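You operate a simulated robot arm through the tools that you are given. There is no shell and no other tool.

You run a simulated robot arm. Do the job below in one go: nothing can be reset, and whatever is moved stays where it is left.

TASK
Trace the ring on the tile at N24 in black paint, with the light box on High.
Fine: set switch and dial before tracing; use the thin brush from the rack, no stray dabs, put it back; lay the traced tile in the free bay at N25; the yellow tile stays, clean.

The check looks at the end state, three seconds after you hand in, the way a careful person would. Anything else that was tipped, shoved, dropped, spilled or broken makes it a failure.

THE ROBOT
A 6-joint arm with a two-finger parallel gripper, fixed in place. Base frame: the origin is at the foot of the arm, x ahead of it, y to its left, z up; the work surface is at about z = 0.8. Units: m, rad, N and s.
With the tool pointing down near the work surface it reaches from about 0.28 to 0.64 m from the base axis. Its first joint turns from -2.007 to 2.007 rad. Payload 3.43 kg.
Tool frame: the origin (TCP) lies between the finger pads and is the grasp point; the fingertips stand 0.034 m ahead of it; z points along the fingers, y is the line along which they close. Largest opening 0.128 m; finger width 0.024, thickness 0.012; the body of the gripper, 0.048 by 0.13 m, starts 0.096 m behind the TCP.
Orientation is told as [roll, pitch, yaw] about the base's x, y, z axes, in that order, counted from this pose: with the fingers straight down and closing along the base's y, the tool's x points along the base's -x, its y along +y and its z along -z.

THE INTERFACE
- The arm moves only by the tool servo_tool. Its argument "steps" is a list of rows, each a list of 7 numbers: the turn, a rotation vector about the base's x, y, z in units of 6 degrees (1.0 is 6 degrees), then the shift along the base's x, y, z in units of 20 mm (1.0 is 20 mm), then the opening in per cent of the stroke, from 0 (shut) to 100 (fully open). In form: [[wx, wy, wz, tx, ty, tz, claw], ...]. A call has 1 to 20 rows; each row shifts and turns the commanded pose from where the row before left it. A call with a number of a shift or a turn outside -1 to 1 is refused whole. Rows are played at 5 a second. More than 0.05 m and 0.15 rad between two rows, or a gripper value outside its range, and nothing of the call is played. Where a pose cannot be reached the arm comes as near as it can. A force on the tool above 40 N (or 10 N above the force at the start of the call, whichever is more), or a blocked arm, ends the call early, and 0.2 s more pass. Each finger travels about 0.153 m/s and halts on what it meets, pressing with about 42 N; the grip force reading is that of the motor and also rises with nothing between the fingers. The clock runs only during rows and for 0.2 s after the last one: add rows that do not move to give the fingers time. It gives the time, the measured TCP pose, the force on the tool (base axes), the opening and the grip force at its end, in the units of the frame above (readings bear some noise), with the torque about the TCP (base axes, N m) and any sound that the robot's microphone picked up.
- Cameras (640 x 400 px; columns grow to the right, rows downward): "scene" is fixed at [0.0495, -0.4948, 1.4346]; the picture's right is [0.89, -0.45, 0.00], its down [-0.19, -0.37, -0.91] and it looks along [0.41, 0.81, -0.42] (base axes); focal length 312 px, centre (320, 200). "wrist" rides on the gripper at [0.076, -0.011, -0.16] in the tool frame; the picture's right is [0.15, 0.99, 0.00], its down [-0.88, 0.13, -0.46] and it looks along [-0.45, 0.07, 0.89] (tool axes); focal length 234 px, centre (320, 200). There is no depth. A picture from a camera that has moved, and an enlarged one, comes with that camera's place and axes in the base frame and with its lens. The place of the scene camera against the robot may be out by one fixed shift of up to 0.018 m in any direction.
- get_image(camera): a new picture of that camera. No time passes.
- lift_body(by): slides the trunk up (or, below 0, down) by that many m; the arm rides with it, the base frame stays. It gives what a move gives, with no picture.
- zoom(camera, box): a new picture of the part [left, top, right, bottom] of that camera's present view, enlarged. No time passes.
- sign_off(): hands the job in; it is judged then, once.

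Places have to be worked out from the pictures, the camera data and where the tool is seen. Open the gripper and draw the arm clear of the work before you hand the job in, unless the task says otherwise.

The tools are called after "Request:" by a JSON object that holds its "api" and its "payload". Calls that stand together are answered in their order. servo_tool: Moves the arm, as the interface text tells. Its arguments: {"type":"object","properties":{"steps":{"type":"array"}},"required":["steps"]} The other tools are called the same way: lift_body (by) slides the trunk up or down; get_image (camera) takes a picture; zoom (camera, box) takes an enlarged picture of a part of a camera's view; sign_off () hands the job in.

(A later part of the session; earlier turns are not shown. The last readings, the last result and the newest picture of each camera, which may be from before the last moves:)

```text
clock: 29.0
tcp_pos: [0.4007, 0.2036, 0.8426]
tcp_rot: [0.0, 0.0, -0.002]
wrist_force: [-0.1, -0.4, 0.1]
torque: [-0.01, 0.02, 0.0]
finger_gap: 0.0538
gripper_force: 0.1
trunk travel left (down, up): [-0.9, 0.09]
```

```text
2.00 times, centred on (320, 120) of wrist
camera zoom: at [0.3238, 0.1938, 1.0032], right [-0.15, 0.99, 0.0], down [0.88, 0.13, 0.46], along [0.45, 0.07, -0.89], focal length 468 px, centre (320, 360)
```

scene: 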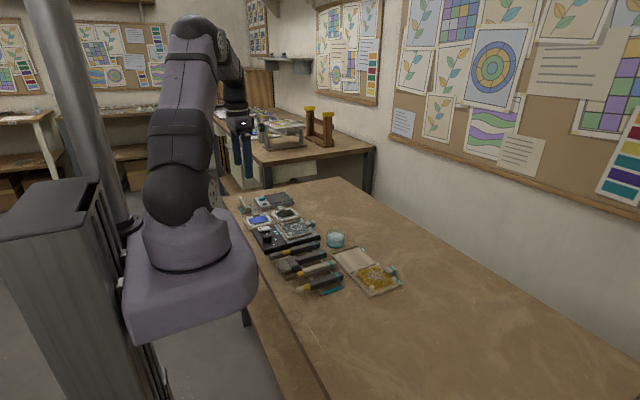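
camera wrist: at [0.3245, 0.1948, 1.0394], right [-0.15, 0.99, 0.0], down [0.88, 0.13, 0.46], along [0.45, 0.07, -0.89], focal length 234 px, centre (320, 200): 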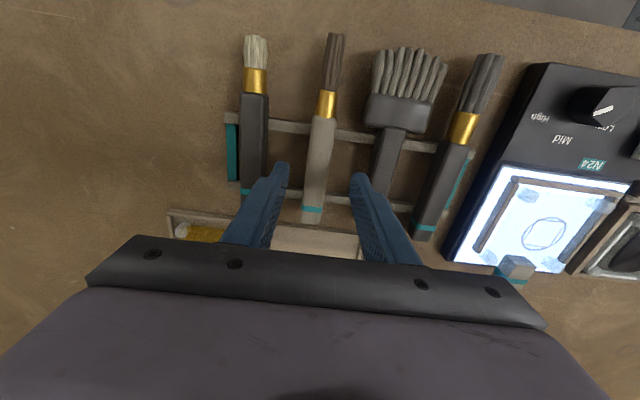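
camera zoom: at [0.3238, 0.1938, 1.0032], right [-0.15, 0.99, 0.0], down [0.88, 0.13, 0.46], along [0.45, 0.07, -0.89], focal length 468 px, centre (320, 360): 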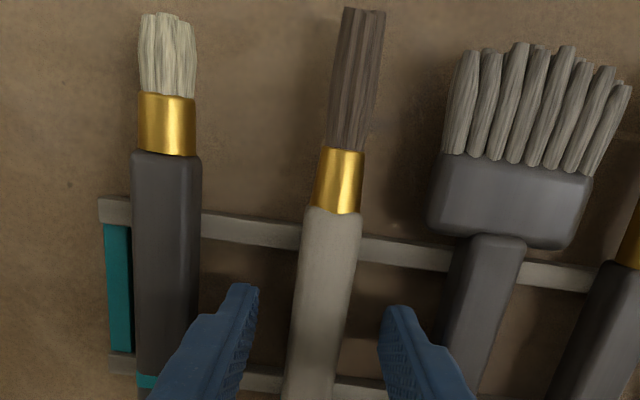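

The fingers are centred on the handle near the table with no contact. I close on it.

Request:
{"api": "servo_tool", "payload": {"steps": [[0, 0, 0, 0, 0, 0, 30], [0, 0, 0, 0, 0, 0, 18], [0, 0, 0, 0, 0, 0, 8], [0, 0, 0, 0, 0, 0, 8]]}}

Request:
{"api": "zoom", "payload": {"camera": "wrist", "box": [220, 20, 420, 220]}}

```text
clock: 30.0
tcp_pos: [0.3994, 0.2035, 0.8441]
tcp_rot: [0.001, 0.0, -0.001]
wrist_force: [-0.6, -0.1, 0.0]
torque: [0.0, 0.02, 0.0]
finger_gap: 0.0211
gripper_force: 41.8
trunk travel left (down, up): [-0.9, 0.09]
```

```text
2.00 times, centred on (320, 120) of wrist
camera zoom: at [0.3238, 0.1939, 1.0034], right [-0.15, 0.99, 0.0], down [0.88, 0.13, 0.46], along [0.45, 0.07, -0.89], focal length 468 px, centre (320, 360)
```

zoom: 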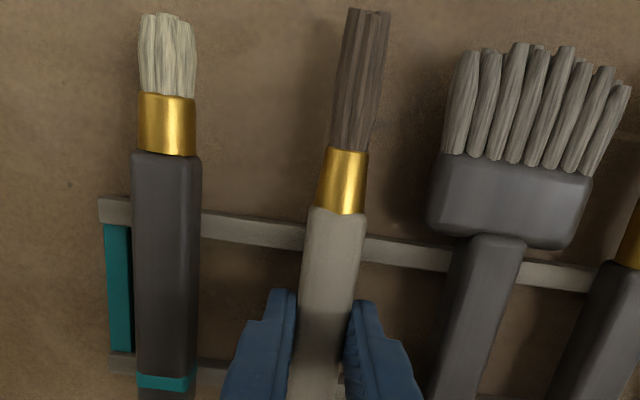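

The brush is held (gap 21 mm). I lift it straight up and look at how it sits in the fingers.

Request:
{"api": "servo_tool", "payload": {"steps": [[0, 0, 0, 0, 0, 0.25, 8], [0, 0, 0, 0, 0, 0.5, 8], [0, 0, 0, 0, 0, 1, 8], [0, 0, 0, 0, 0, 1, 8], [0, 0, 0, 0, 0, 1, 8], [0, 0, 0, 0, 0, 1, 8], [0, 0, 0, 0, 0, 1, 8], [0, 0, 0, 0, 0, 1, 8], [0, 0, 0, 0, 0, 1, 8], [0, 0, 0, 0, 0, 1, 8], [0, 0, 0, 0, 0, 0, 8]]}}

Request:
{"api": "get_image", "payload": {"camera": "wrist"}}

Request:
{"api": "get_image", "payload": {"camera": "scene"}}

Request:
{"api": "zoom", "payload": {"camera": "scene", "box": [260, 175, 380, 295]}}

```text
clock: 32.4
tcp_pos: [0.4015, 0.2046, 1.0191]
tcp_rot: [0.001, -0.001, -0.002]
wrist_force: [-0.8, 0.2, -1.1]
torque: [-0.02, 0.02, 0.0]
finger_gap: 0.021
gripper_force: 42.0
trunk travel left (down, up): [-0.9, 0.09]
```

```text
taken
camera wrist: at [0.3247, 0.1936, 1.1783], right [-0.15, 0.99, 0.0], down [0.88, 0.13, 0.46], along [0.45, 0.07, -0.89], focal length 234 px, centre (320, 200)
```

wrist: 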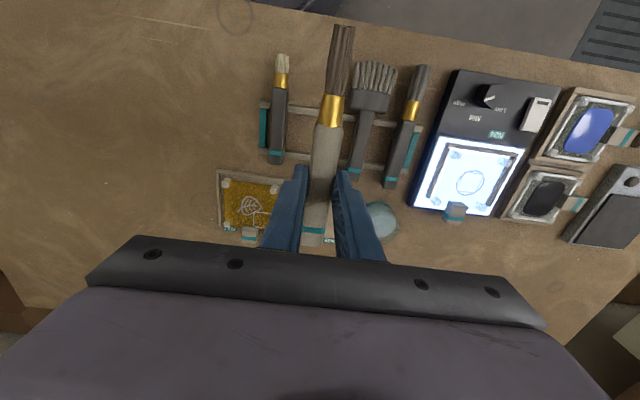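

```text
taken
```

scene: 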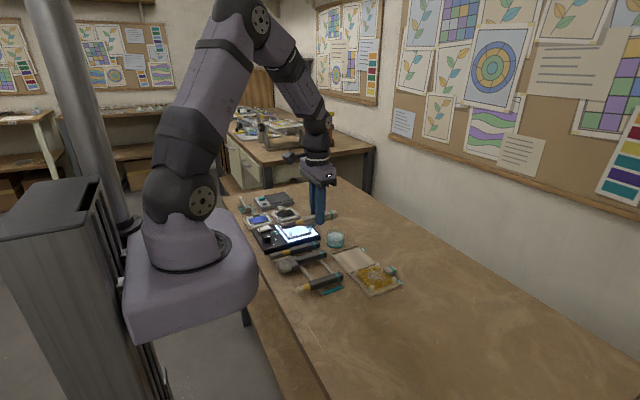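

```text
3.33 times, centred on (320, 235) of scene
camera zoom: at [0.0495, -0.4948, 1.4346], right [0.89, -0.45, 0.0], down [-0.19, -0.37, -0.91], along [0.41, 0.81, -0.42], focal length 1042 px, centre (320, 83)
```

zoom: 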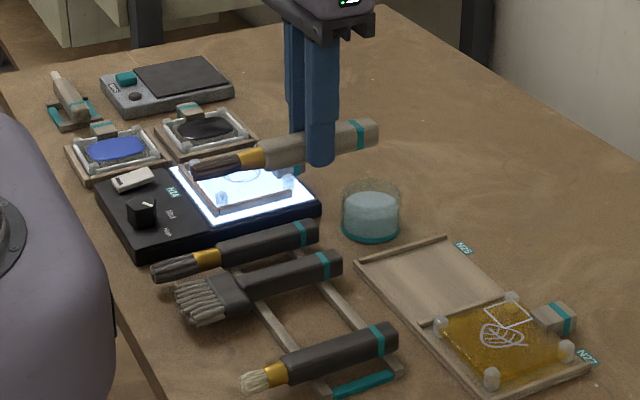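

I zoom in on the held brush from the scene camera to work out where the tip lies relative to the fingertips.

Request:
{"api": "zoom", "payload": {"camera": "scene", "box": [300, 195, 350, 240]}}

Request:
{"api": "zoom", "payload": {"camera": "wrist", "box": [280, 10, 380, 110]}}

Request:
{"api": "zoom", "payload": {"camera": "wrist", "box": [400, 60, 640, 260]}}

```text
8.89 times, centred on (325, 218) of scene
camera zoom: at [0.0495, -0.4948, 1.4346], right [0.89, -0.45, 0.0], down [-0.19, -0.37, -0.91], along [0.41, 0.81, -0.42], focal length 2777 px, centre (276, 44)
```

zoom: 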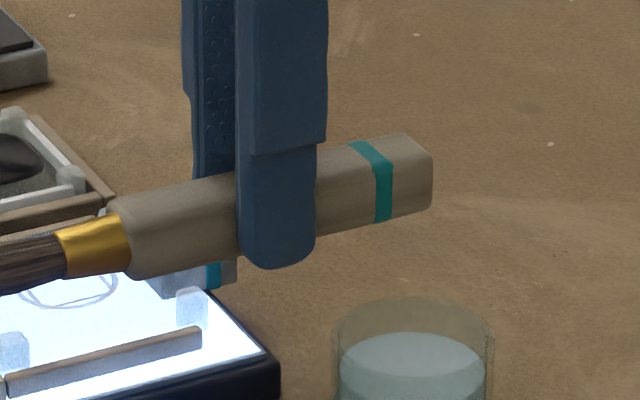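

```text
4.00 times, centred on (330, 60) of wrist
camera zoom: at [0.3247, 0.1936, 1.1783], right [-0.15, 0.99, 0.0], down [0.88, 0.13, 0.46], along [0.45, 0.07, -0.89], focal length 937 px, centre (280, 760)
```

zoom: 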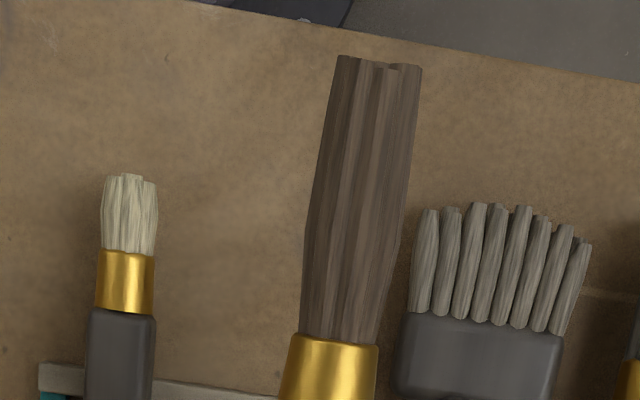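

```text
2.00 times, centred on (520, 160) of wrist
camera zoom: at [0.3247, 0.1936, 1.1783], right [-0.15, 0.99, 0.0], down [0.88, 0.13, 0.46], along [0.45, 0.07, -0.89], focal length 468 px, centre (-80, 280)
```

zoom: 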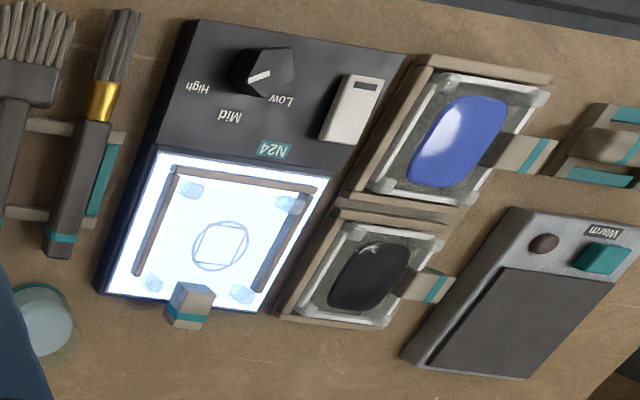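

The tip sits about 108 mm along tool x and 20 mm ahead along tool z; the handle is parallel to tool x. I carry the dry brush over the lit tile, turning +46° so the bristles point toward the base, for a dry rehearsal before taking paint.

Request:
{"api": "servo_tool", "payload": {"steps": [[0, 0, 0.548, 0.18, 0.955, 1, 8], [0, 0, 0.548, 0.18, 0.955, 0, 8], [0, 0, 0.548, 0.18, 0.955, 0, 8], [0, 0, 0.548, 0.18, 0.955, 0, 8], [0, 0, 0.548, 0.18, 0.955, 0, 8], [0, 0, 0.548, 0.18, 0.955, 0, 8], [0, 0, 0.548, 0.18, 0.955, 0, 8], [0, 0, 0.548, 0.18, 0.955, 0, 8], [0, 0, 0.548, 0.18, 0.955, 0, 8], [0, 0, 0.548, 0.18, 0.955, 0, 8], [0, 0, 0.548, 0.18, 0.955, 0, 8], [0, 0, 0.548, 0.18, 0.955, 0, 8], [0, 0, 0.548, 0.18, 0.955, 0, 8], [0, 0, 0.548, 0.18, 0.955, 0, 8], [0, 0, 0, 0, 0, 0, 8]]}}

Request:
{"api": "get_image", "payload": {"camera": "wrist"}}

```text
clock: 35.6
tcp_pos: [0.4408, 0.4602, 1.0344]
tcp_rot: [-0.001, 0.002, 0.805]
wrist_force: [0.5, 0.2, -0.6]
torque: [-0.03, -0.03, 0.0]
finger_gap: 0.0209
gripper_force: 42.1
out of reach, approached as far as the arm can: row 14
trunk travel left (down, up): [-0.9, 0.09]
```

```text
taken
camera wrist: at [0.3956, 0.3986, 1.1948], right [-0.81, 0.58, 0.0], down [0.52, 0.72, 0.45], along [0.26, 0.37, -0.89], focal length 234 px, centre (320, 200)
```

wrist: 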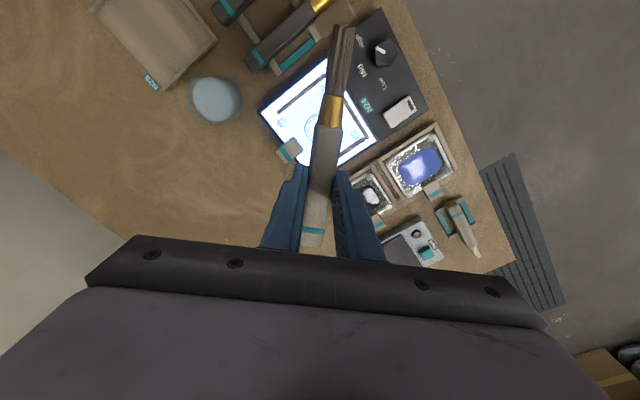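

That is the reach limit with the tool straight down (radius 0.637); tilting the tool outward brings the wrist back inside. I begin the tilt.

Request:
{"api": "servo_tool", "payload": {"steps": [[0.7193, -0.6947, 0, 0, 0, 0, 8], [0.7193, -0.6947, 0, 0, 0, 0, 8], [0.7193, -0.6947, 0, 0, 0, 0, 8], [0.7193, -0.6947, 0, 0, 0, 0, 8], [0.7193, -0.6947, 0, 0, 0, 0, 8], [0, 0, 0, 0, 0, 0, 8]]}}

Request:
{"api": "get_image", "payload": {"camera": "wrist"}}

Request:
{"api": "get_image", "payload": {"camera": "scene"}}

```text
clock: 37.0
tcp_pos: [0.4411, 0.4608, 1.0366]
tcp_rot: [0.0, -0.527, 0.802]
wrist_force: [0.0, -0.6, -1.2]
torque: [-0.03, 0.04, 0.02]
finger_gap: 0.0209
gripper_force: 41.8
trunk travel left (down, up): [-0.9, 0.09]
```

```text
taken
camera wrist: at [0.3469, 0.3482, 1.1362], right [-0.8, 0.6, -0.07], down [0.28, 0.47, 0.84], along [0.53, 0.65, -0.54], focal length 234 px, centre (320, 200)
```

wrist: 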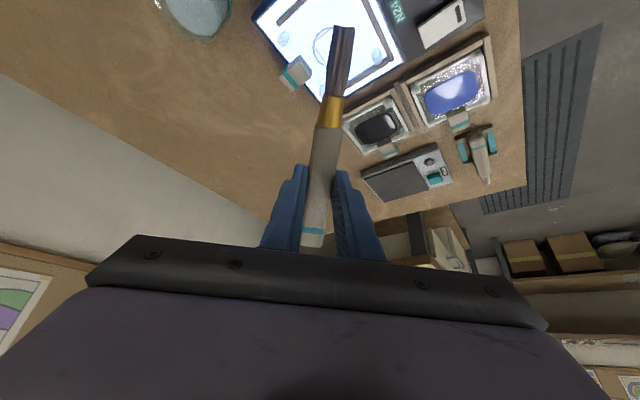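

```text
taken
```

scene: 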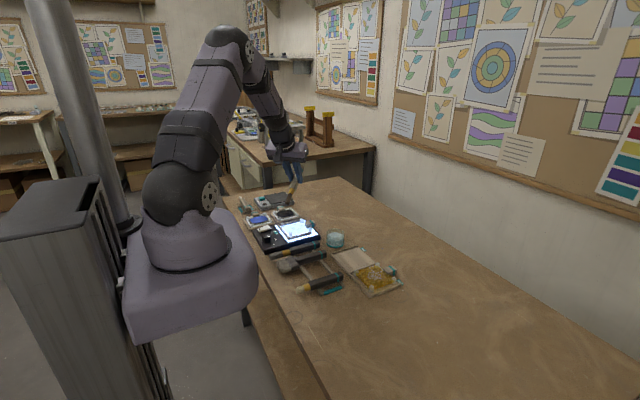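

The tilt works (pitch -30°, TCP held). I continue tilting to about 65° while shifting the TCP outward so the tip comes over the ring.

Request:
{"api": "servo_tool", "payload": {"steps": [[0.7193, -0.6947, 0, 0.1, 0.1, 0, 8], [0.7193, -0.6947, 0, 0.1, 0.1, 0, 8], [0.7193, -0.6947, 0, 0.1, 0.1, 0, 8], [0.7193, -0.6947, 0, 0.1, 0.1, 0, 8], [0.7193, -0.6947, 0, 0.1, 0.1, 0, 8], [0.58, -0.56, 0, 0.1, 0.1, 0, 8], [0, 0, 0, 0, 0, 0, 8]]}}

Request:
{"api": "get_image", "payload": {"camera": "wrist"}}

Request:
{"api": "get_image", "payload": {"camera": "scene"}}

```text
clock: 38.6
tcp_pos: [0.462, 0.4523, 1.034]
tcp_rot: [-0.067, -0.931, 0.804]
wrist_force: [0.3, 0.2, -1.2]
torque: [0.0, -0.01, -0.04]
finger_gap: 0.021
gripper_force: 42.0
out of reach, approached as far as the arm can: row 2, 3, 4, 5
trunk travel left (down, up): [-0.9, 0.09]
```

```text
taken
camera wrist: at [0.341, 0.3271, 1.0687], right [-0.73, 0.66, -0.16], down [0.0, 0.23, 0.97], along [0.68, 0.71, -0.17], focal length 234 px, centre (320, 200)
```

wrist: 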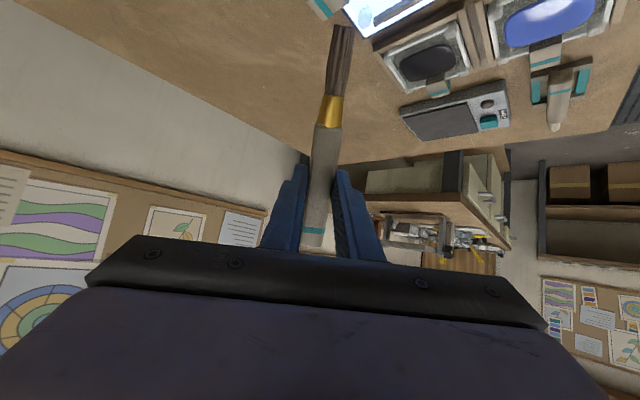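

```text
taken
```

scene: 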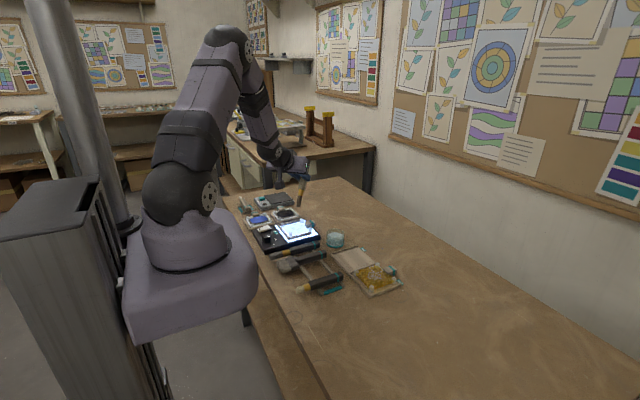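

The tilt got stuck where the tool lines up with the forearm (wrist alignment around 40° tilt at this trunk height). A lower trunk would flatten the forearm and extend the reach, so I first tilt back and raise the brush, well clear of everything.

Request:
{"api": "servo_tool", "payload": {"steps": [[-0.7193, 0.6947, 0, -0.3, -0.3, 0.5, 8], [-0.7193, 0.6947, 0, -0.3, -0.3, 0.5, 8], [-0.7193, 0.6947, 0, -0.3, -0.3, 0.5, 8], [-0.7193, 0.6947, 0, -0.3, -0.3, 0.5, 8], [-0.7193, 0.6947, 0, -0.3, -0.3, 0.5, 8], [0, 0, 0, 0, 0, 0, 8]]}}

Request:
{"api": "get_image", "payload": {"camera": "scene"}}

```text
clock: 40.0
tcp_pos: [0.4526, 0.4222, 1.0741]
tcp_rot: [-0.105, -0.506, 0.801]
wrist_force: [-0.2, -0.1, -1.3]
torque: [0.0, 0.01, 0.02]
finger_gap: 0.0209
gripper_force: 42.0
out of reach, approached as far as the arm can: row 2, 3, 4
trunk travel left (down, up): [-0.9, 0.09]
```

```text
taken
```

scene: 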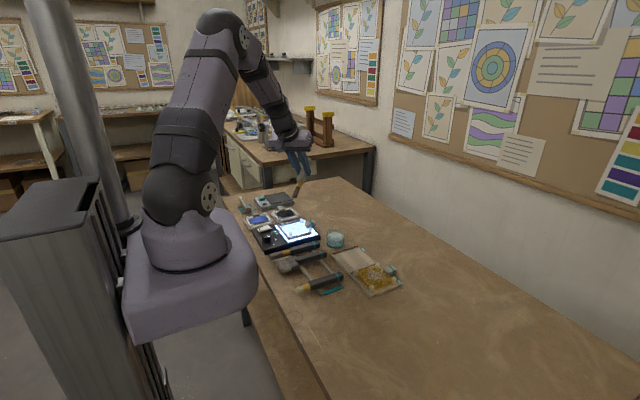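

Some roll (about -6°) crept in. I remove it, tilt fully back to vertical, and pull inward and up.

Request:
{"api": "servo_tool", "payload": {"steps": [[0.61, 0.63, 0.485, -0.3, -0.3, 0.5, 8], [-0.718, 0.696, 0, -0.4, -0.3, 0.5, 8], [-0.718, 0.696, 0, -0.4, -0.3, 0.5, 8], [-0.718, 0.696, 0, -0.4, -0.3, 0.5, 8], [-0.718, 0.696, 0, -0.4, -0.3, 0.5, 8], [-0.6, 0.58, 0, -0.4, -0.3, 0.5, 8], [0, 0, 0, 0, 0, 0, 8]]}}

```text
clock: 41.6
tcp_pos: [0.4049, 0.3855, 1.1353]
tcp_rot: [-0.003, 0.001, 0.802]
wrist_force: [0.0, 0.4, -0.6]
torque: [-0.02, -0.01, 0.01]
finger_gap: 0.0212
gripper_force: 41.8
trunk travel left (down, up): [-0.9, 0.09]
```

The tool is vertical again with the brush tip around z 1.11. I lower the trunk by 0.15 m; the brush ends near z 0.965, still far above the items (≤0.86).

Request:
{"api": "lift_body", "payload": {"by": -0.15}}

Request:
{"api": "get_image", "payload": {"camera": "scene"}}

```text
clock: 43.4
tcp_pos: [0.4051, 0.3844, 0.9846]
tcp_rot: [-0.001, 0.003, 0.801]
wrist_force: [-0.9, 0.4, -1.8]
torque: [-0.01, 0.0, 0.01]
finger_gap: 0.0209
gripper_force: 42.5
trunk travel left (down, up): [-0.75, 0.24]
```

```text
taken
```

scene: 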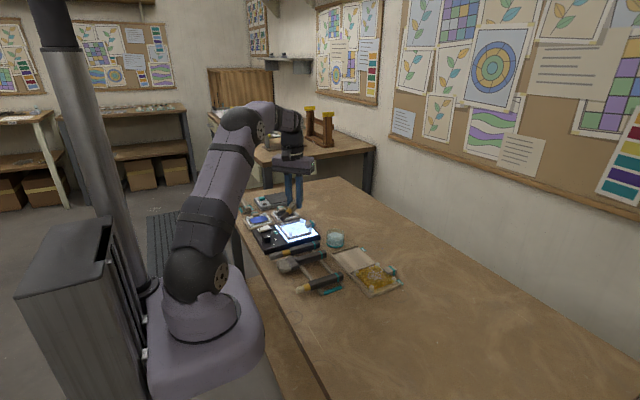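

The trunk moves well and clears the table. I raise the arm again and lower the trunk another 0.15 m, so the forearm lies flatter for the tilted brush work.

Request:
{"api": "servo_tool", "payload": {"steps": [[0, 0, 0, -0.4, -0.4, 1, 8], [0, 0, 0, -0.4, -0.4, 1, 8], [0, 0, 0, -0.4, -0.4, 1, 8], [0, 0, 0, -0.4, -0.4, 1, 8], [0, 0, 0, -0.4, -0.4, 1, 8], [0, 0, 0, -0.4, -0.4, 1, 8], [0, 0, 0, -0.4, -0.4, 1, 8], [0, 0, 0, 0, 0, 0.5, 8], [0, 0, 0, 0, 0, 0, 8]]}}

Request:
{"api": "zoom", "payload": {"camera": "scene", "box": [120, 220, 360, 400]}}

```text
clock: 45.4
tcp_pos: [0.3499, 0.3269, 1.1355]
tcp_rot: [-0.001, -0.001, 0.802]
wrist_force: [0.2, -0.7, -0.1]
torque: [0.03, -0.03, 0.01]
finger_gap: 0.0211
gripper_force: 41.9
trunk travel left (down, up): [-0.75, 0.24]
```

```text
2.22 times, centred on (240, 310) of scene
camera zoom: at [0.0495, -0.4948, 1.4346], right [0.89, -0.45, 0.0], down [-0.19, -0.37, -0.91], along [0.41, 0.81, -0.42], focal length 694 px, centre (498, -44)
```

zoom: 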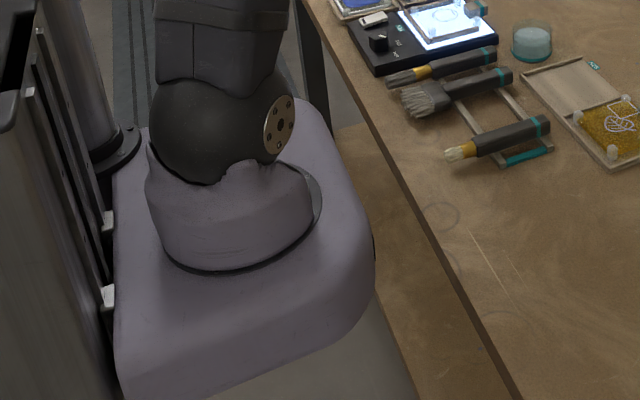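

The base block stays about 9 cm behind the table edge, so sliding down alongside is clear. I lower the trunk another 0.15 m.

Request:
{"api": "lift_body", "payload": {"by": -0.15}}

Request:
{"api": "get_image", "payload": {"camera": "scene"}}

Request:
{"api": "get_image", "payload": {"camera": "wrist"}}

```text
clock: 47.1
tcp_pos: [0.3492, 0.3279, 0.9847]
tcp_rot: [0.0, 0.001, 0.801]
wrist_force: [-0.2, -0.3, -1.1]
torque: [0.01, -0.02, 0.01]
finger_gap: 0.0209
gripper_force: 42.0
trunk travel left (down, up): [-0.6, 0.39]
```

```text
taken
```

scene: 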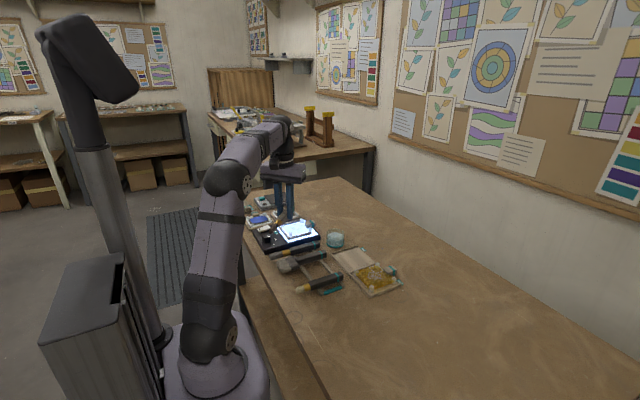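

```text
taken
camera wrist: at [0.3041, 0.2659, 1.145], right [-0.81, 0.58, 0.0], down [0.52, 0.72, 0.45], along [0.27, 0.37, -0.89], focal length 234 px, centre (320, 200)
```

wrist: 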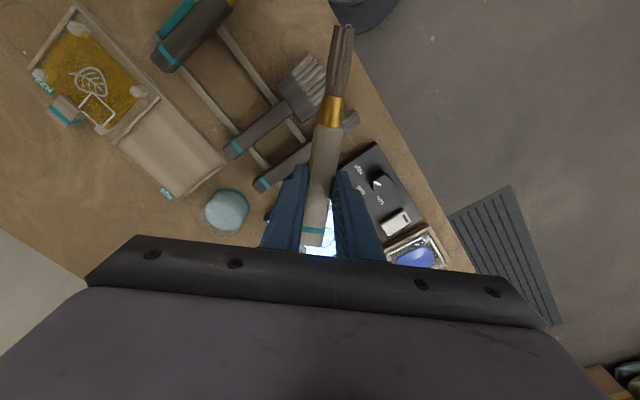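

Shoulder is now about 0.3 m lower. I carry the brush toward the tile while tilting to 50°, staying high.

Request:
{"api": "servo_tool", "payload": {"steps": [[0.3, -0.29, 0, 0.3, 0.4, 0.8, 8], [0.6, -0.58, 0, 0.6, 0.81, 0.8, 8], [0.6, -0.58, 0, 0.6, 0.81, 0.8, 8], [0.6, -0.58, 0, 0.6, 0.81, 0, 8], [0.6, -0.58, 0, 0.6, 0.81, 0, 8], [0.6, -0.58, 0, 0.6, 0.81, 0, 8], [0.6, -0.58, 0, 0.6, 0.81, 0, 8], [0.6, -0.58, 0, 0.6, 0.81, 0, 8], [0.6, -0.58, 0, 0.6, 0.81, 0, 8], [0.6, -0.58, 0, 0.6, 0.81, 0, 8], [0.3, -0.29, 0, 0.38, 0.47, 0, 8], [0, 0, 0, 0, 0, 0, 8]]}}

Request:
{"api": "get_image", "payload": {"camera": "wrist"}}

Request:
{"api": "get_image", "payload": {"camera": "scene"}}

```text
clock: 49.7
tcp_pos: [0.4724, 0.4911, 1.0339]
tcp_rot: [-0.001, -0.874, 0.799]
wrist_force: [-0.1, 0.1, -0.9]
torque: [-0.02, 0.01, 0.03]
finger_gap: 0.0208
gripper_force: 42.4
trunk travel left (down, up): [-0.6, 0.39]
```

```text
taken
camera wrist: at [0.3598, 0.3609, 1.0784], right [-0.78, 0.62, -0.11], down [0.06, 0.25, 0.97], along [0.63, 0.74, -0.23], focal length 234 px, centre (320, 200)
```

wrist: 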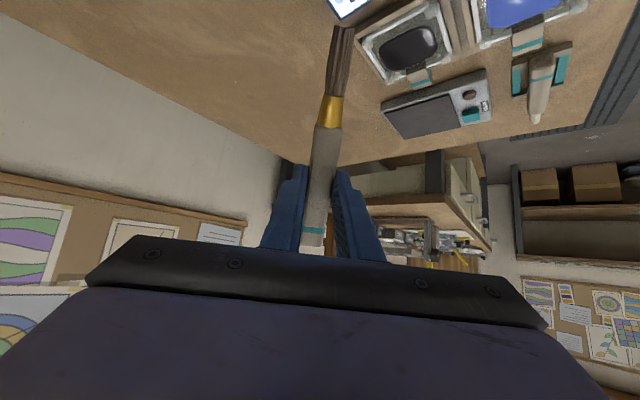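

```text
taken
```

scene: 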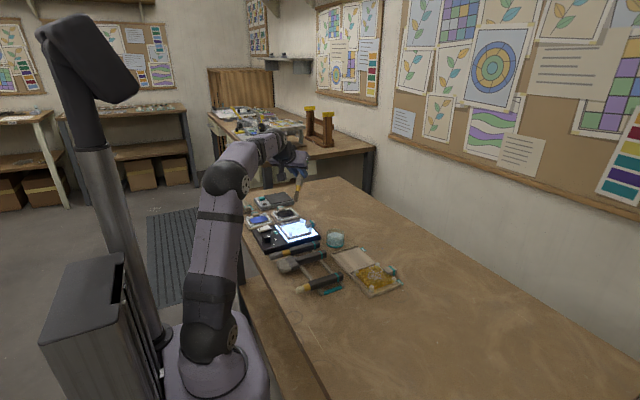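

The 50° tilt came out cleanly with no reach problem. I lower until the tip hovers about 4 cm above the tile and check alignment with the scene camera.

Request:
{"api": "servo_tool", "payload": {"steps": [[0, 0, 0, 0, 0, -1, 8], [0, 0, 0, 0, 0, -1, 8], [0, 0, 0, 0, 0, -1, 8], [0, 0, 0, 0, 0, 0, 8]]}}

Request:
{"api": "zoom", "payload": {"camera": "scene", "box": [250, 180, 340, 255]}}

Request:
{"api": "get_image", "payload": {"camera": "wrist"}}

```text
clock: 50.7
tcp_pos: [0.4729, 0.4903, 0.9725]
tcp_rot: [0.0, -0.873, 0.8]
wrist_force: [0.2, 0.0, -0.6]
torque: [-0.01, 0.02, 0.04]
finger_gap: 0.0209
gripper_force: 42.4
trunk travel left (down, up): [-0.6, 0.39]
```

```text
5.33 times, centred on (295, 218) of scene
camera zoom: at [0.0495, -0.4948, 1.4346], right [0.89, -0.45, 0.0], down [-0.19, -0.37, -0.91], along [0.41, 0.81, -0.42], focal length 1666 px, centre (453, 107)
```

zoom: 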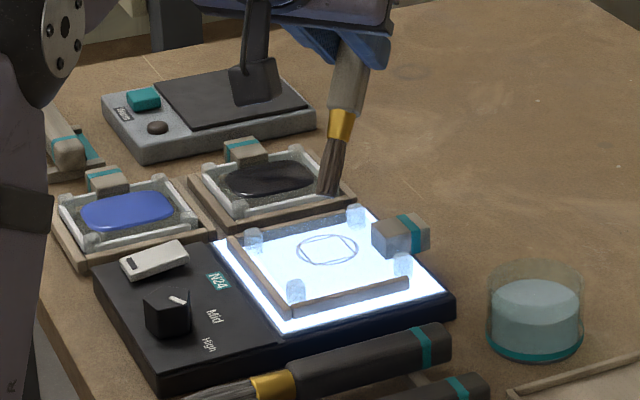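

```text
taken
camera wrist: at [0.3605, 0.3605, 1.0173], right [-0.78, 0.62, -0.11], down [0.06, 0.25, 0.97], along [0.63, 0.74, -0.23], focal length 234 px, centre (320, 200)
```

wrist: 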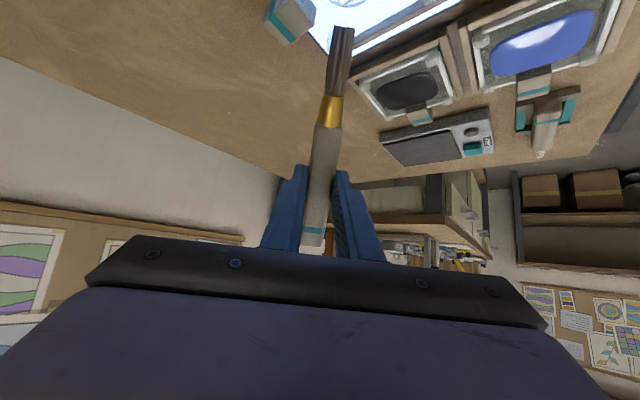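

The tip hovers nearly above the ring. I zoom in on the ring itself to measure it precisely.

Request:
{"api": "zoom", "payload": {"camera": "scene", "box": [280, 205, 328, 241]}}

Request:
{"api": "zoom", "payload": {"camera": "wrist", "box": [260, 0, 420, 100]}}

```text
11.11 times, centred on (304, 223) of scene
camera zoom: at [0.0495, -0.4948, 1.4346], right [0.89, -0.45, 0.0], down [-0.19, -0.37, -0.91], along [0.41, 0.81, -0.42], focal length 3472 px, centre (498, -56)
```

zoom: 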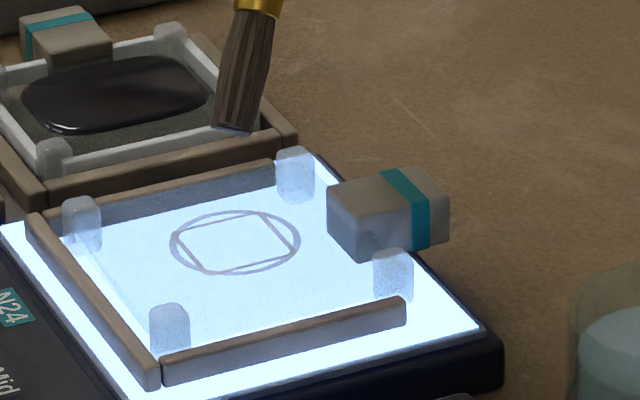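

```text
4.00 times, centred on (340, 50) of wrist
camera zoom: at [0.3605, 0.3605, 1.0173], right [-0.78, 0.62, -0.11], down [0.06, 0.25, 0.97], along [0.63, 0.74, -0.23], focal length 937 px, centre (240, 800)
```

zoom: 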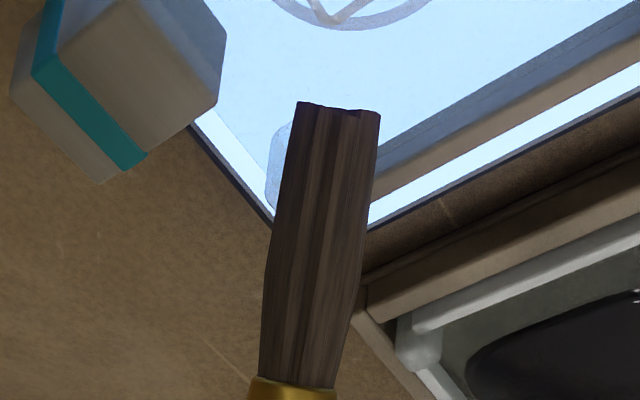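

Ring centre line is about 21 mm in radius. A steeper brush would make the painted spot coincide better with the tip, so I raise the tool and lower the trunk by a further 0.2 m to allow about 68° tilt.

Request:
{"api": "servo_tool", "payload": {"steps": [[0, 0, 0, 0, 0, 1, 8], [0, 0, 0, 0, 0, 1, 8], [0, 0, 0, -0.2, -0.2, 1, 8], [0, 0, 0, -0.2, -0.2, 1, 8], [0, 0, 0, -0.2, -0.2, 1, 8], [0, 0, 0, -0.2, -0.2, 1, 8], [0, 0, 0, -0.2, -0.2, 1, 8], [0, 0, 0, 0, 0, 1, 8], [0, 0, 0, 0, 0, 1, 8], [0, 0, 0, 0, 0, 1, 8], [0, 0, 0, 0, 0, 0, 8]]}}

Request:
{"api": "lift_body", "payload": {"by": -0.1}}

Request:
{"api": "get_image", "payload": {"camera": "scene"}}

```text
clock: 53.1
tcp_pos: [0.4514, 0.4699, 1.173]
tcp_rot: [0.001, -0.873, 0.802]
wrist_force: [-0.2, 0.7, -0.4]
torque: [-0.02, 0.01, 0.02]
finger_gap: 0.0211
gripper_force: 41.6
trunk travel left (down, up): [-0.6, 0.39]
```

```text
clock: 54.4
tcp_pos: [0.4521, 0.4688, 1.0732]
tcp_rot: [0.001, -0.872, 0.801]
wrist_force: [0.9, 0.5, -1.4]
torque: [0.0, 0.02, 0.0]
finger_gap: 0.0208
gripper_force: 41.9
trunk travel left (down, up): [-0.5, 0.49]
```

```text
taken
```

scene: 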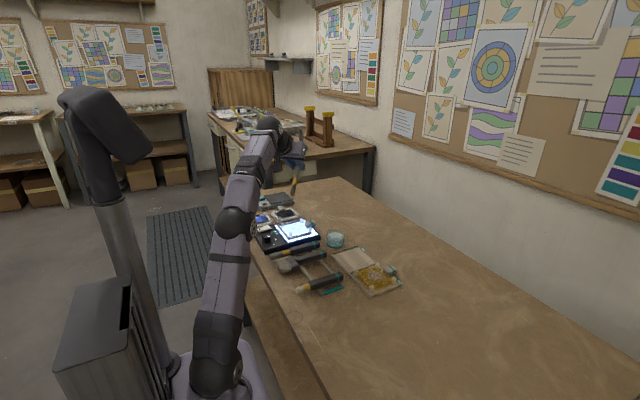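

The trunk slide is clear. I raise the tool a little more and lower the trunk the last 0.1 m.

Request:
{"api": "servo_tool", "payload": {"steps": [[0, 0, 0, 0, 0, 1, 8], [0, 0, 0, 0, 0, 1, 8], [0, 0, 0, 0, 0, 1, 8], [0, 0, 0, 0, 0, 0, 8]]}}

Request:
{"api": "lift_body", "payload": {"by": -0.1}}

Request:
{"api": "get_image", "payload": {"camera": "scene"}}

```text
clock: 55.4
tcp_pos: [0.4398, 0.4553, 1.1096]
tcp_rot: [0.0, -0.871, 0.803]
wrist_force: [-0.2, -0.2, -0.9]
torque: [-0.01, 0.02, 0.03]
finger_gap: 0.0214
gripper_force: 41.9
out of reach, approached as far as the arm can: row 2, 3
trunk travel left (down, up): [-0.5, 0.49]
```

```text
clock: 56.8
tcp_pos: [0.4387, 0.4548, 1.0106]
tcp_rot: [0.0, -0.873, 0.8]
wrist_force: [0.9, -0.6, -0.6]
torque: [-0.01, 0.0, 0.01]
finger_gap: 0.0212
gripper_force: 42.4
trunk travel left (down, up): [-0.4, 0.59]
```

```text
taken
```

scene: 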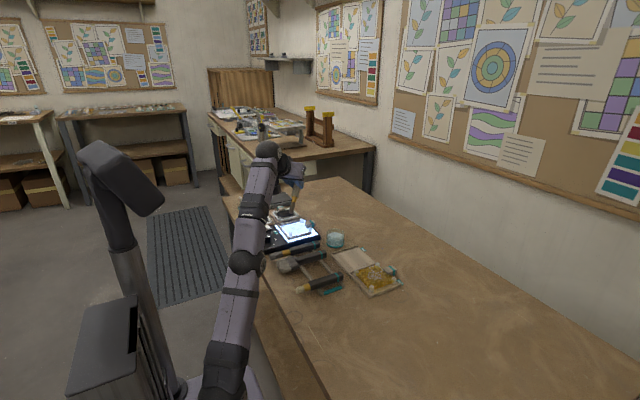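

Trunk is now 0.5 m below its start. I tilt on to 68° and come to hover over the ring centre.

Request:
{"api": "servo_tool", "payload": {"steps": [[0, 0, 0, 0, 0, -0.5, 8], [0.718, -0.696, 0, 0.16, 0.22, -0.3, 8], [0.718, -0.696, 0, 0.16, 0.22, -0.3, 8], [0.718, -0.696, 0, 0.16, 0.22, -0.3, 8], [0, 0, 0, 0, 0, 0, 8]]}}

Request:
{"api": "zoom", "payload": {"camera": "scene", "box": [270, 190, 334, 240]}}

Request:
{"api": "zoom", "payload": {"camera": "wrist", "box": [260, 0, 420, 100]}}

```text
clock: 58.0
tcp_pos: [0.4497, 0.4684, 0.9803]
tcp_rot: [0.002, -1.188, 0.799]
wrist_force: [1.3, 0.8, -1.0]
torque: [-0.01, 0.02, -0.03]
finger_gap: 0.0208
gripper_force: 42.1
trunk travel left (down, up): [-0.4, 0.59]
```

```text
8.00 times, centred on (302, 215) of scene
camera zoom: at [0.0495, -0.4948, 1.4346], right [0.89, -0.45, 0.0], down [-0.19, -0.37, -0.91], along [0.41, 0.81, -0.42], focal length 2500 px, centre (464, 80)
```

zoom: 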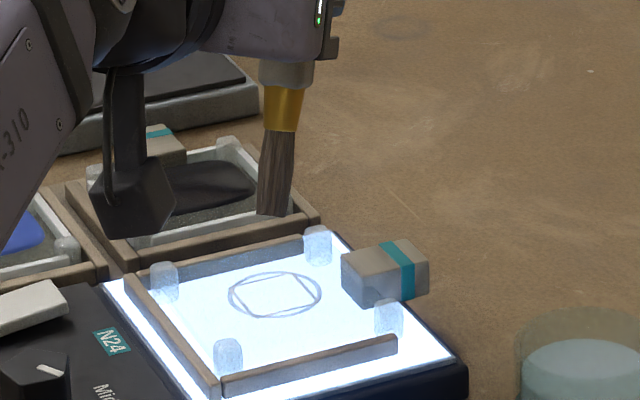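

```text
4.00 times, centred on (340, 50) of wrist
camera zoom: at [0.3342, 0.3349, 0.9709], right [-0.75, 0.65, -0.14], down [-0.16, 0.02, 0.99], along [0.64, 0.76, 0.09], focal length 937 px, centre (240, 800)
```

zoom: 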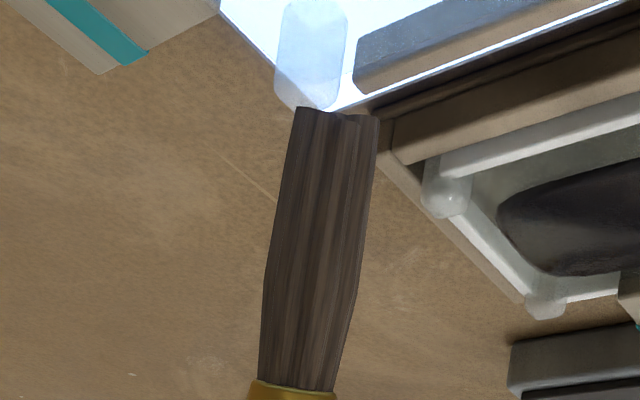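

Tip lies over the ring centre as seen in the scene view, and the camera pod still clears the box by several cm. I lower the dry brush toward the tile in steps to find the contact height.

Request:
{"api": "servo_tool", "payload": {"steps": [[0, 0, 0, 0, 0, -0.6, 8], [0, 0, 0, 0, 0, -0.5, 8], [0, 0, 0, 0, 0, -0.2, 8], [0, 0, 0, 0, 0, 0, 8]]}}

Request:
{"api": "zoom", "payload": {"camera": "scene", "box": [278, 205, 326, 241]}}

```text
clock: 59.0
tcp_pos: [0.4497, 0.4683, 0.9542]
tcp_rot: [0.0, -1.188, 0.801]
wrist_force: [-0.4, -0.4, -1.2]
torque: [-0.05, 0.01, 0.01]
finger_gap: 0.0215
gripper_force: 42.1
trunk travel left (down, up): [-0.4, 0.59]
```

```text
11.11 times, centred on (302, 223) of scene
camera zoom: at [0.0495, -0.4948, 1.4346], right [0.89, -0.45, 0.0], down [-0.19, -0.37, -0.91], along [0.41, 0.81, -0.42], focal length 3472 px, centre (520, -56)
```

zoom: 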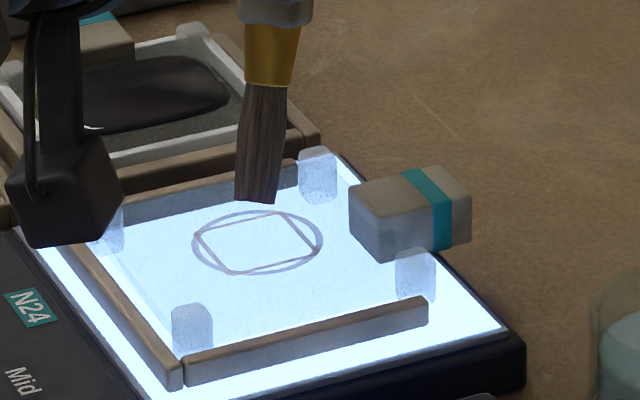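

Tip is about 1.5 cm above the tile, still no force. I continue in small steps.

Request:
{"api": "servo_tool", "payload": {"steps": [[0, 0, 0, 0, 0, -0.25, 8], [0, 0, 0, 0, 0, -0.15, 8], [0, 0, 0, 0, 0, -0.1, 8], [0, 0, 0, 0, 0, 0, 8]]}}

Request:
{"api": "zoom", "payload": {"camera": "scene", "box": [278, 205, 326, 241]}}

```text
clock: 60.0
tcp_pos: [0.4487, 0.4684, 0.9467]
tcp_rot: [0.001, -1.186, 0.801]
wrist_force: [0.0, 0.1, -0.3]
torque: [-0.02, -0.01, 0.0]
finger_gap: 0.021
gripper_force: 42.2
trunk travel left (down, up): [-0.4, 0.59]
```

```text
11.11 times, centred on (302, 223) of scene
camera zoom: at [0.0495, -0.4948, 1.4346], right [0.89, -0.45, 0.0], down [-0.19, -0.37, -0.91], along [0.41, 0.81, -0.42], focal length 3472 px, centre (520, -56)
```

zoom: 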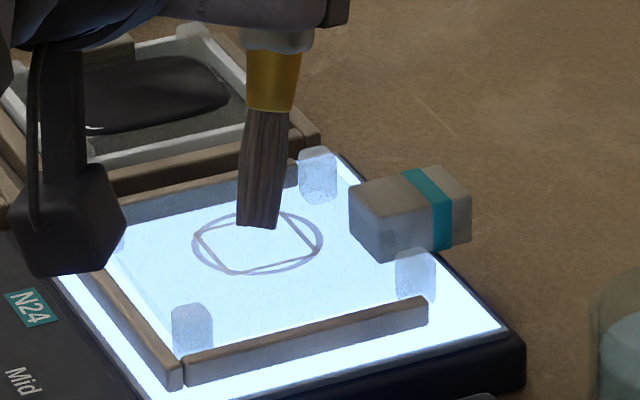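

About 6 mm to go. I continue in 2 mm steps watching for contact.

Request:
{"api": "servo_tool", "payload": {"steps": [[0, 0, 0, 0, 0, -0.1, 8], [0, 0, 0, 0, 0, -0.1, 8], [0, 0, 0, 0, 0, 0, 8]]}}

Request:
{"api": "zoom", "payload": {"camera": "scene", "box": [278, 205, 326, 241]}}

Request:
{"api": "zoom", "payload": {"camera": "wrist", "box": [260, 0, 420, 100]}}

```text
clock: 60.8
tcp_pos: [0.4486, 0.4686, 0.9449]
tcp_rot: [0.001, -1.193, 0.802]
wrist_force: [2.0, -0.3, 8.2]
torque: [-0.02, -0.1, -0.02]
finger_gap: 0.021
gripper_force: 42.0
trunk travel left (down, up): [-0.4, 0.59]
```

```text
11.11 times, centred on (302, 223) of scene
camera zoom: at [0.0495, -0.4948, 1.4346], right [0.89, -0.45, 0.0], down [-0.19, -0.37, -0.91], along [0.41, 0.81, -0.42], focal length 3472 px, centre (520, -56)
```

zoom: 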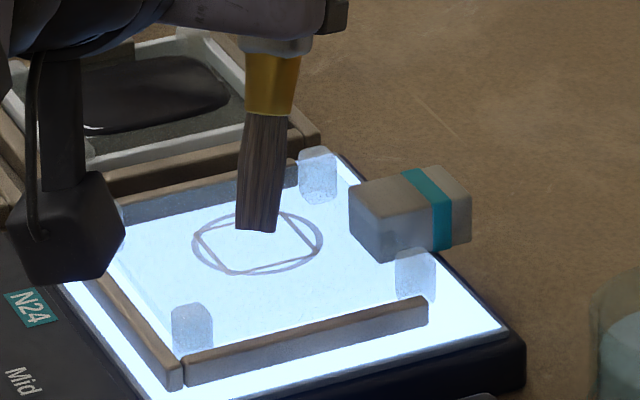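

```text
4.00 times, centred on (340, 50) of wrist
camera zoom: at [0.3335, 0.3339, 0.9334], right [-0.75, 0.65, -0.14], down [-0.16, 0.02, 0.99], along [0.64, 0.76, 0.09], focal length 937 px, centre (240, 800)
```

zoom: 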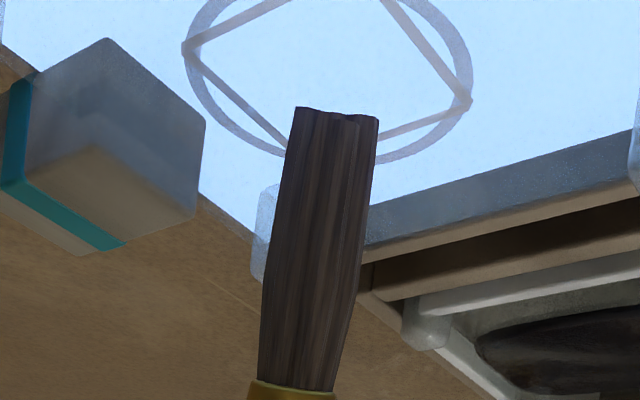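

Contact: 8 N upward with TCP z ≈ 0.945, so the tile face is near z ≈ 0.835. I back off in 1 mm steps to find the light-touch height.

Request:
{"api": "servo_tool", "payload": {"steps": [[0, 0, 0, 0, 0, 0.05, 8], [0, 0, 0, 0, 0, 0, 8], [0, 0, 0, 0, 0, 0, 8]]}}

Request:
{"api": "servo_tool", "payload": {"steps": [[0, 0, 0, 0, 0, 0.03, 8], [0, 0, 0, 0, 0, 0, 8], [0, 0, 0, 0, 0, 0, 8]]}}

```text
clock: 61.6
tcp_pos: [0.448, 0.4682, 0.945]
tcp_rot: [-0.001, -1.19, 0.801]
wrist_force: [2.0, 1.3, 9.5]
torque: [0.1, -0.05, 0.01]
finger_gap: 0.0209
gripper_force: 42.1
trunk travel left (down, up): [-0.4, 0.59]
```

```text
clock: 62.4
tcp_pos: [0.4478, 0.4674, 0.9445]
tcp_rot: [0.0, -1.189, 0.801]
wrist_force: [1.9, 0.3, 10.0]
torque: [0.03, -0.1, 0.05]
finger_gap: 0.0207
gripper_force: 41.7
trunk travel left (down, up): [-0.4, 0.59]
```

The force is settling at about 10 N with the command roughly 2.6 mm below the contact height (TCP z ≈ 0.9447). I raise another 1.6 mm and check that the force falls to a light touch.

Request:
{"api": "servo_tool", "payload": {"steps": [[0, 0, 0, 0, 0, 0.08, 8], [0, 0, 0, 0, 0, 0, 8], [0, 0, 0, 0, 0, 0, 8], [0, 0, 0, 0, 0, 0, 8]]}}

Request:
{"api": "zoom", "payload": {"camera": "scene", "box": [286, 211, 318, 235]}}

```text
clock: 63.4
tcp_pos: [0.4488, 0.468, 0.9449]
tcp_rot: [0.001, -1.184, 0.801]
wrist_force: [-0.8, -0.7, 0.7]
torque: [-0.07, 0.1, -0.04]
finger_gap: 0.0209
gripper_force: 42.4
trunk travel left (down, up): [-0.4, 0.59]
```

```text
16.00 times, centred on (302, 223) of scene
camera zoom: at [0.0495, -0.4948, 1.4346], right [0.89, -0.45, 0.0], down [-0.19, -0.37, -0.91], along [0.41, 0.81, -0.42], focal length 4999 px, centre (608, -168)
```

zoom: 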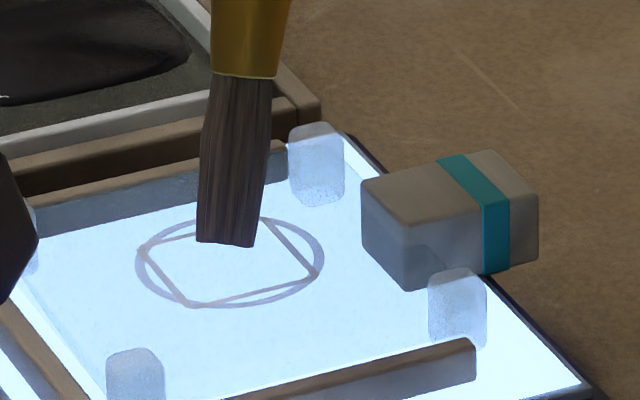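

Light touch now (~2 N) at TCP z ≈ 0.9447 with the tip about 5 mm beyond the ring centre, so I have my calibration: tip ≈ TCP + (-0.0125, -0.013, -0.107). To reach the black dish with room above, I raise the trunk 5 cm, which also lifts the brush straight off the tile.

Request:
{"api": "lift_body", "payload": {"by": 0.05}}

Request:
{"api": "servo_tool", "payload": {"steps": [[0, 0, 0, 0.08, 0.96, 0, 8], [0, 0, 0, 0.08, 0.96, 0, 8], [0, 0, 0, 0.08, 0.96, 0, 8], [0, 0, 0, 0.08, 0.96, 0, 8], [0, 0, 0, 0.08, 0.96, 0, 8], [0, 0, 0, 0.08, 0.96, 0, 8], [0, 0, 0, 0.08, 0.96, 0, 8], [0, 0, 0, 0.08, 0.96, 0, 8], [0, 0, 0, 0, 0, 0, 8]]}}

Request:
{"api": "zoom", "payload": {"camera": "scene", "box": [250, 180, 330, 240]}}

Request:
{"api": "get_image", "payload": {"camera": "wrist"}}

```text
clock: 64.3
tcp_pos: [0.4486, 0.4688, 0.996]
tcp_rot: [0.002, -1.186, 0.8]
wrist_force: [-0.1, 0.6, -1.2]
torque: [0.0, 0.01, 0.01]
finger_gap: 0.021
gripper_force: 41.9
trunk travel left (down, up): [-0.45, 0.54]
```

```text
clock: 66.3
tcp_pos: [0.4588, 0.6225, 0.9934]
tcp_rot: [-0.004, -1.182, 0.807]
wrist_force: [0.0, 1.1, -0.8]
torque: [0.01, -0.03, -0.05]
finger_gap: 0.0209
gripper_force: 42.1
trunk travel left (down, up): [-0.45, 0.54]
```

```text
6.67 times, centred on (290, 210) of scene
camera zoom: at [0.0495, -0.4948, 1.4346], right [0.89, -0.45, 0.0], down [-0.19, -0.37, -0.91], along [0.41, 0.81, -0.42], focal length 2083 px, centre (520, 133)
```

zoom: 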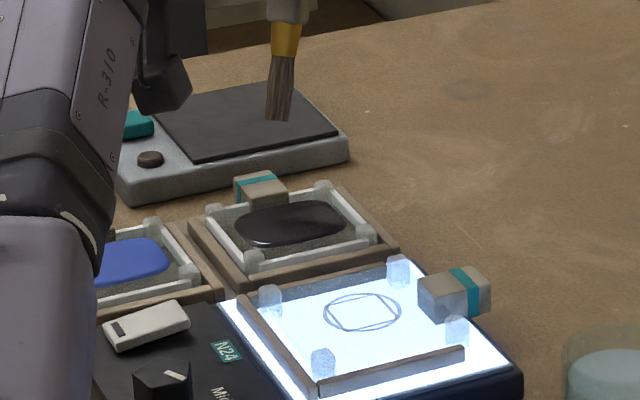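

```text
taken
camera wrist: at [0.3448, 0.4883, 0.9838], right [-0.75, 0.65, -0.14], down [-0.16, 0.03, 0.99], along [0.64, 0.76, 0.08], focal length 234 px, centre (320, 200)
```

wrist: 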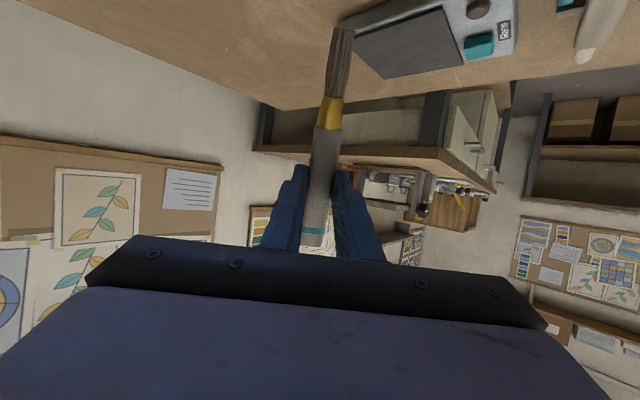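

The brush hangs above the black puddle's centre (puddle spans roughly ±3 cm). I lower to about 2 cm above the paint and check.

Request:
{"api": "servo_tool", "payload": {"steps": [[0, 0, 0, 0.1, 0, -0.9, 8], [0, 0, 0, 0, 0, -0.9, 8], [0, 0, 0, 0, 0, -0.7, 8], [0, 0, 0, 0, 0, 0, 8]]}}

Request:
{"api": "zoom", "payload": {"camera": "scene", "box": [266, 190, 314, 226]}}

Request:
{"api": "zoom", "payload": {"camera": "wrist", "box": [240, 0, 440, 125]}}

```text
clock: 67.3
tcp_pos: [0.4713, 0.6366, 0.9545]
tcp_rot: [-0.001, -1.184, 0.8]
wrist_force: [0.3, -0.3, -1.1]
torque: [0.0, -0.02, -0.02]
finger_gap: 0.021
gripper_force: 42.9
out of reach, approached as far as the arm can: row 1, 2, 3
trunk travel left (down, up): [-0.45, 0.54]
```

```text
11.11 times, centred on (290, 208) of scene
camera zoom: at [0.0495, -0.4948, 1.4346], right [0.89, -0.45, 0.0], down [-0.19, -0.37, -0.91], along [0.41, 0.81, -0.42], focal length 3472 px, centre (653, 111)
```

zoom: 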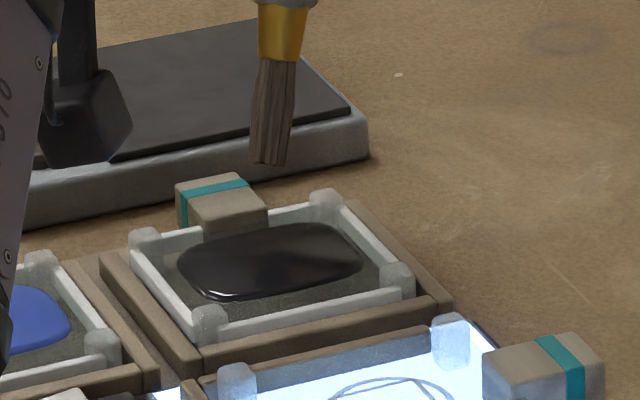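

```text
3.20 times, centred on (340, 62) of wrist
camera zoom: at [0.3559, 0.5036, 0.9444], right [-0.75, 0.65, -0.14], down [-0.16, 0.03, 0.99], along [0.64, 0.76, 0.08], focal length 749 px, centre (256, 640)
```

zoom: 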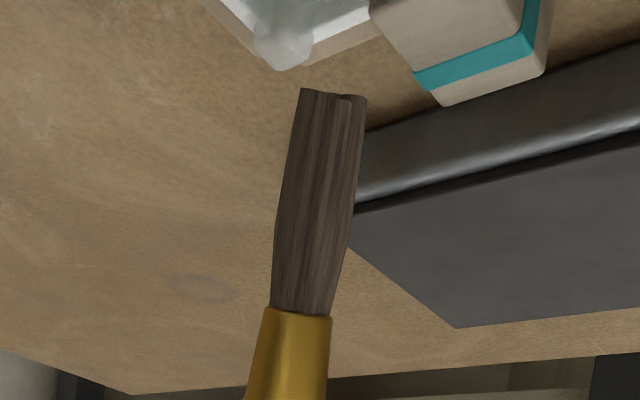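

The arm is nearly straight here and slid along its reach limit (TCP drifted outward 2 cm); the brush is now just beyond the dish at a safe height. I step back inward first and see whether it follows cleanly.

Request:
{"api": "servo_tool", "payload": {"steps": [[0, 0, 0, -0.3, -0.35, 0, 8], [0, 0, 0, -0.3, -0.35, 0, 8], [0, 0, 0, 0, 0, 0, 8]]}}

```text
clock: 68.1
tcp_pos: [0.4658, 0.6361, 0.9632]
tcp_rot: [0.001, -1.187, 0.801]
wrist_force: [-0.4, 0.4, 0.0]
torque: [-0.04, 0.03, 0.02]
finger_gap: 0.0211
gripper_force: 42.2
out of reach, approached as far as the arm can: row 1, 2
trunk travel left (down, up): [-0.45, 0.54]
```

I look at the whole arm to see which joint is limiting.

Request:
{"api": "get_image", "payload": {"camera": "scene"}}

```text
taken
```

scene: 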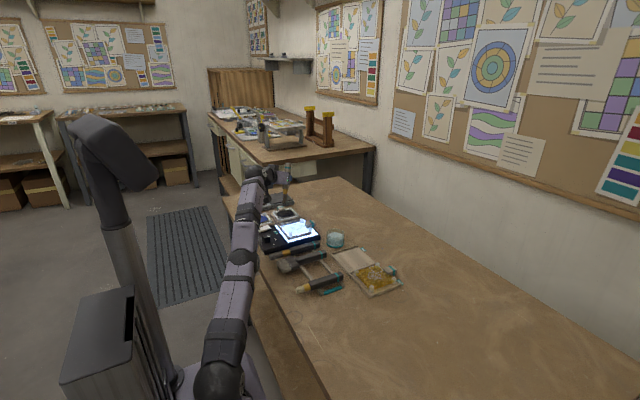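

The shoulder-elbow-wrist line is practically straight. I command a clear inward-and-up move (safe direction) to get the elbow to bend again.

Request:
{"api": "servo_tool", "payload": {"steps": [[0, 0, 0, -0.5, -0.7, 0.3, 8], [0, 0, 0, -0.5, -0.7, 0.3, 8], [0, 0, 0, -0.5, -0.7, 0.3, 8], [0, 0, 0, 0, 0, 0, 8]]}}

Request:
{"api": "get_image", "payload": {"camera": "scene"}}

```text
clock: 69.1
tcp_pos: [0.4499, 0.621, 0.997]
tcp_rot: [-0.001, -1.185, 0.801]
wrist_force: [0.1, 0.4, -0.7]
torque: [-0.03, 0.04, 0.0]
finger_gap: 0.021
gripper_force: 42.1
out of reach, approached as far as the arm can: row 1, 2, 3
trunk travel left (down, up): [-0.45, 0.54]
```

```text
taken
```

scene: 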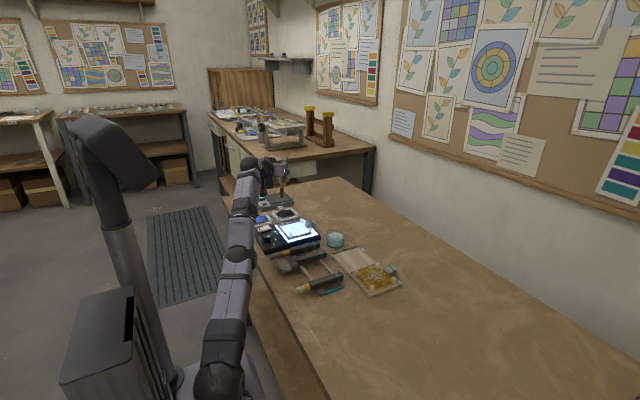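

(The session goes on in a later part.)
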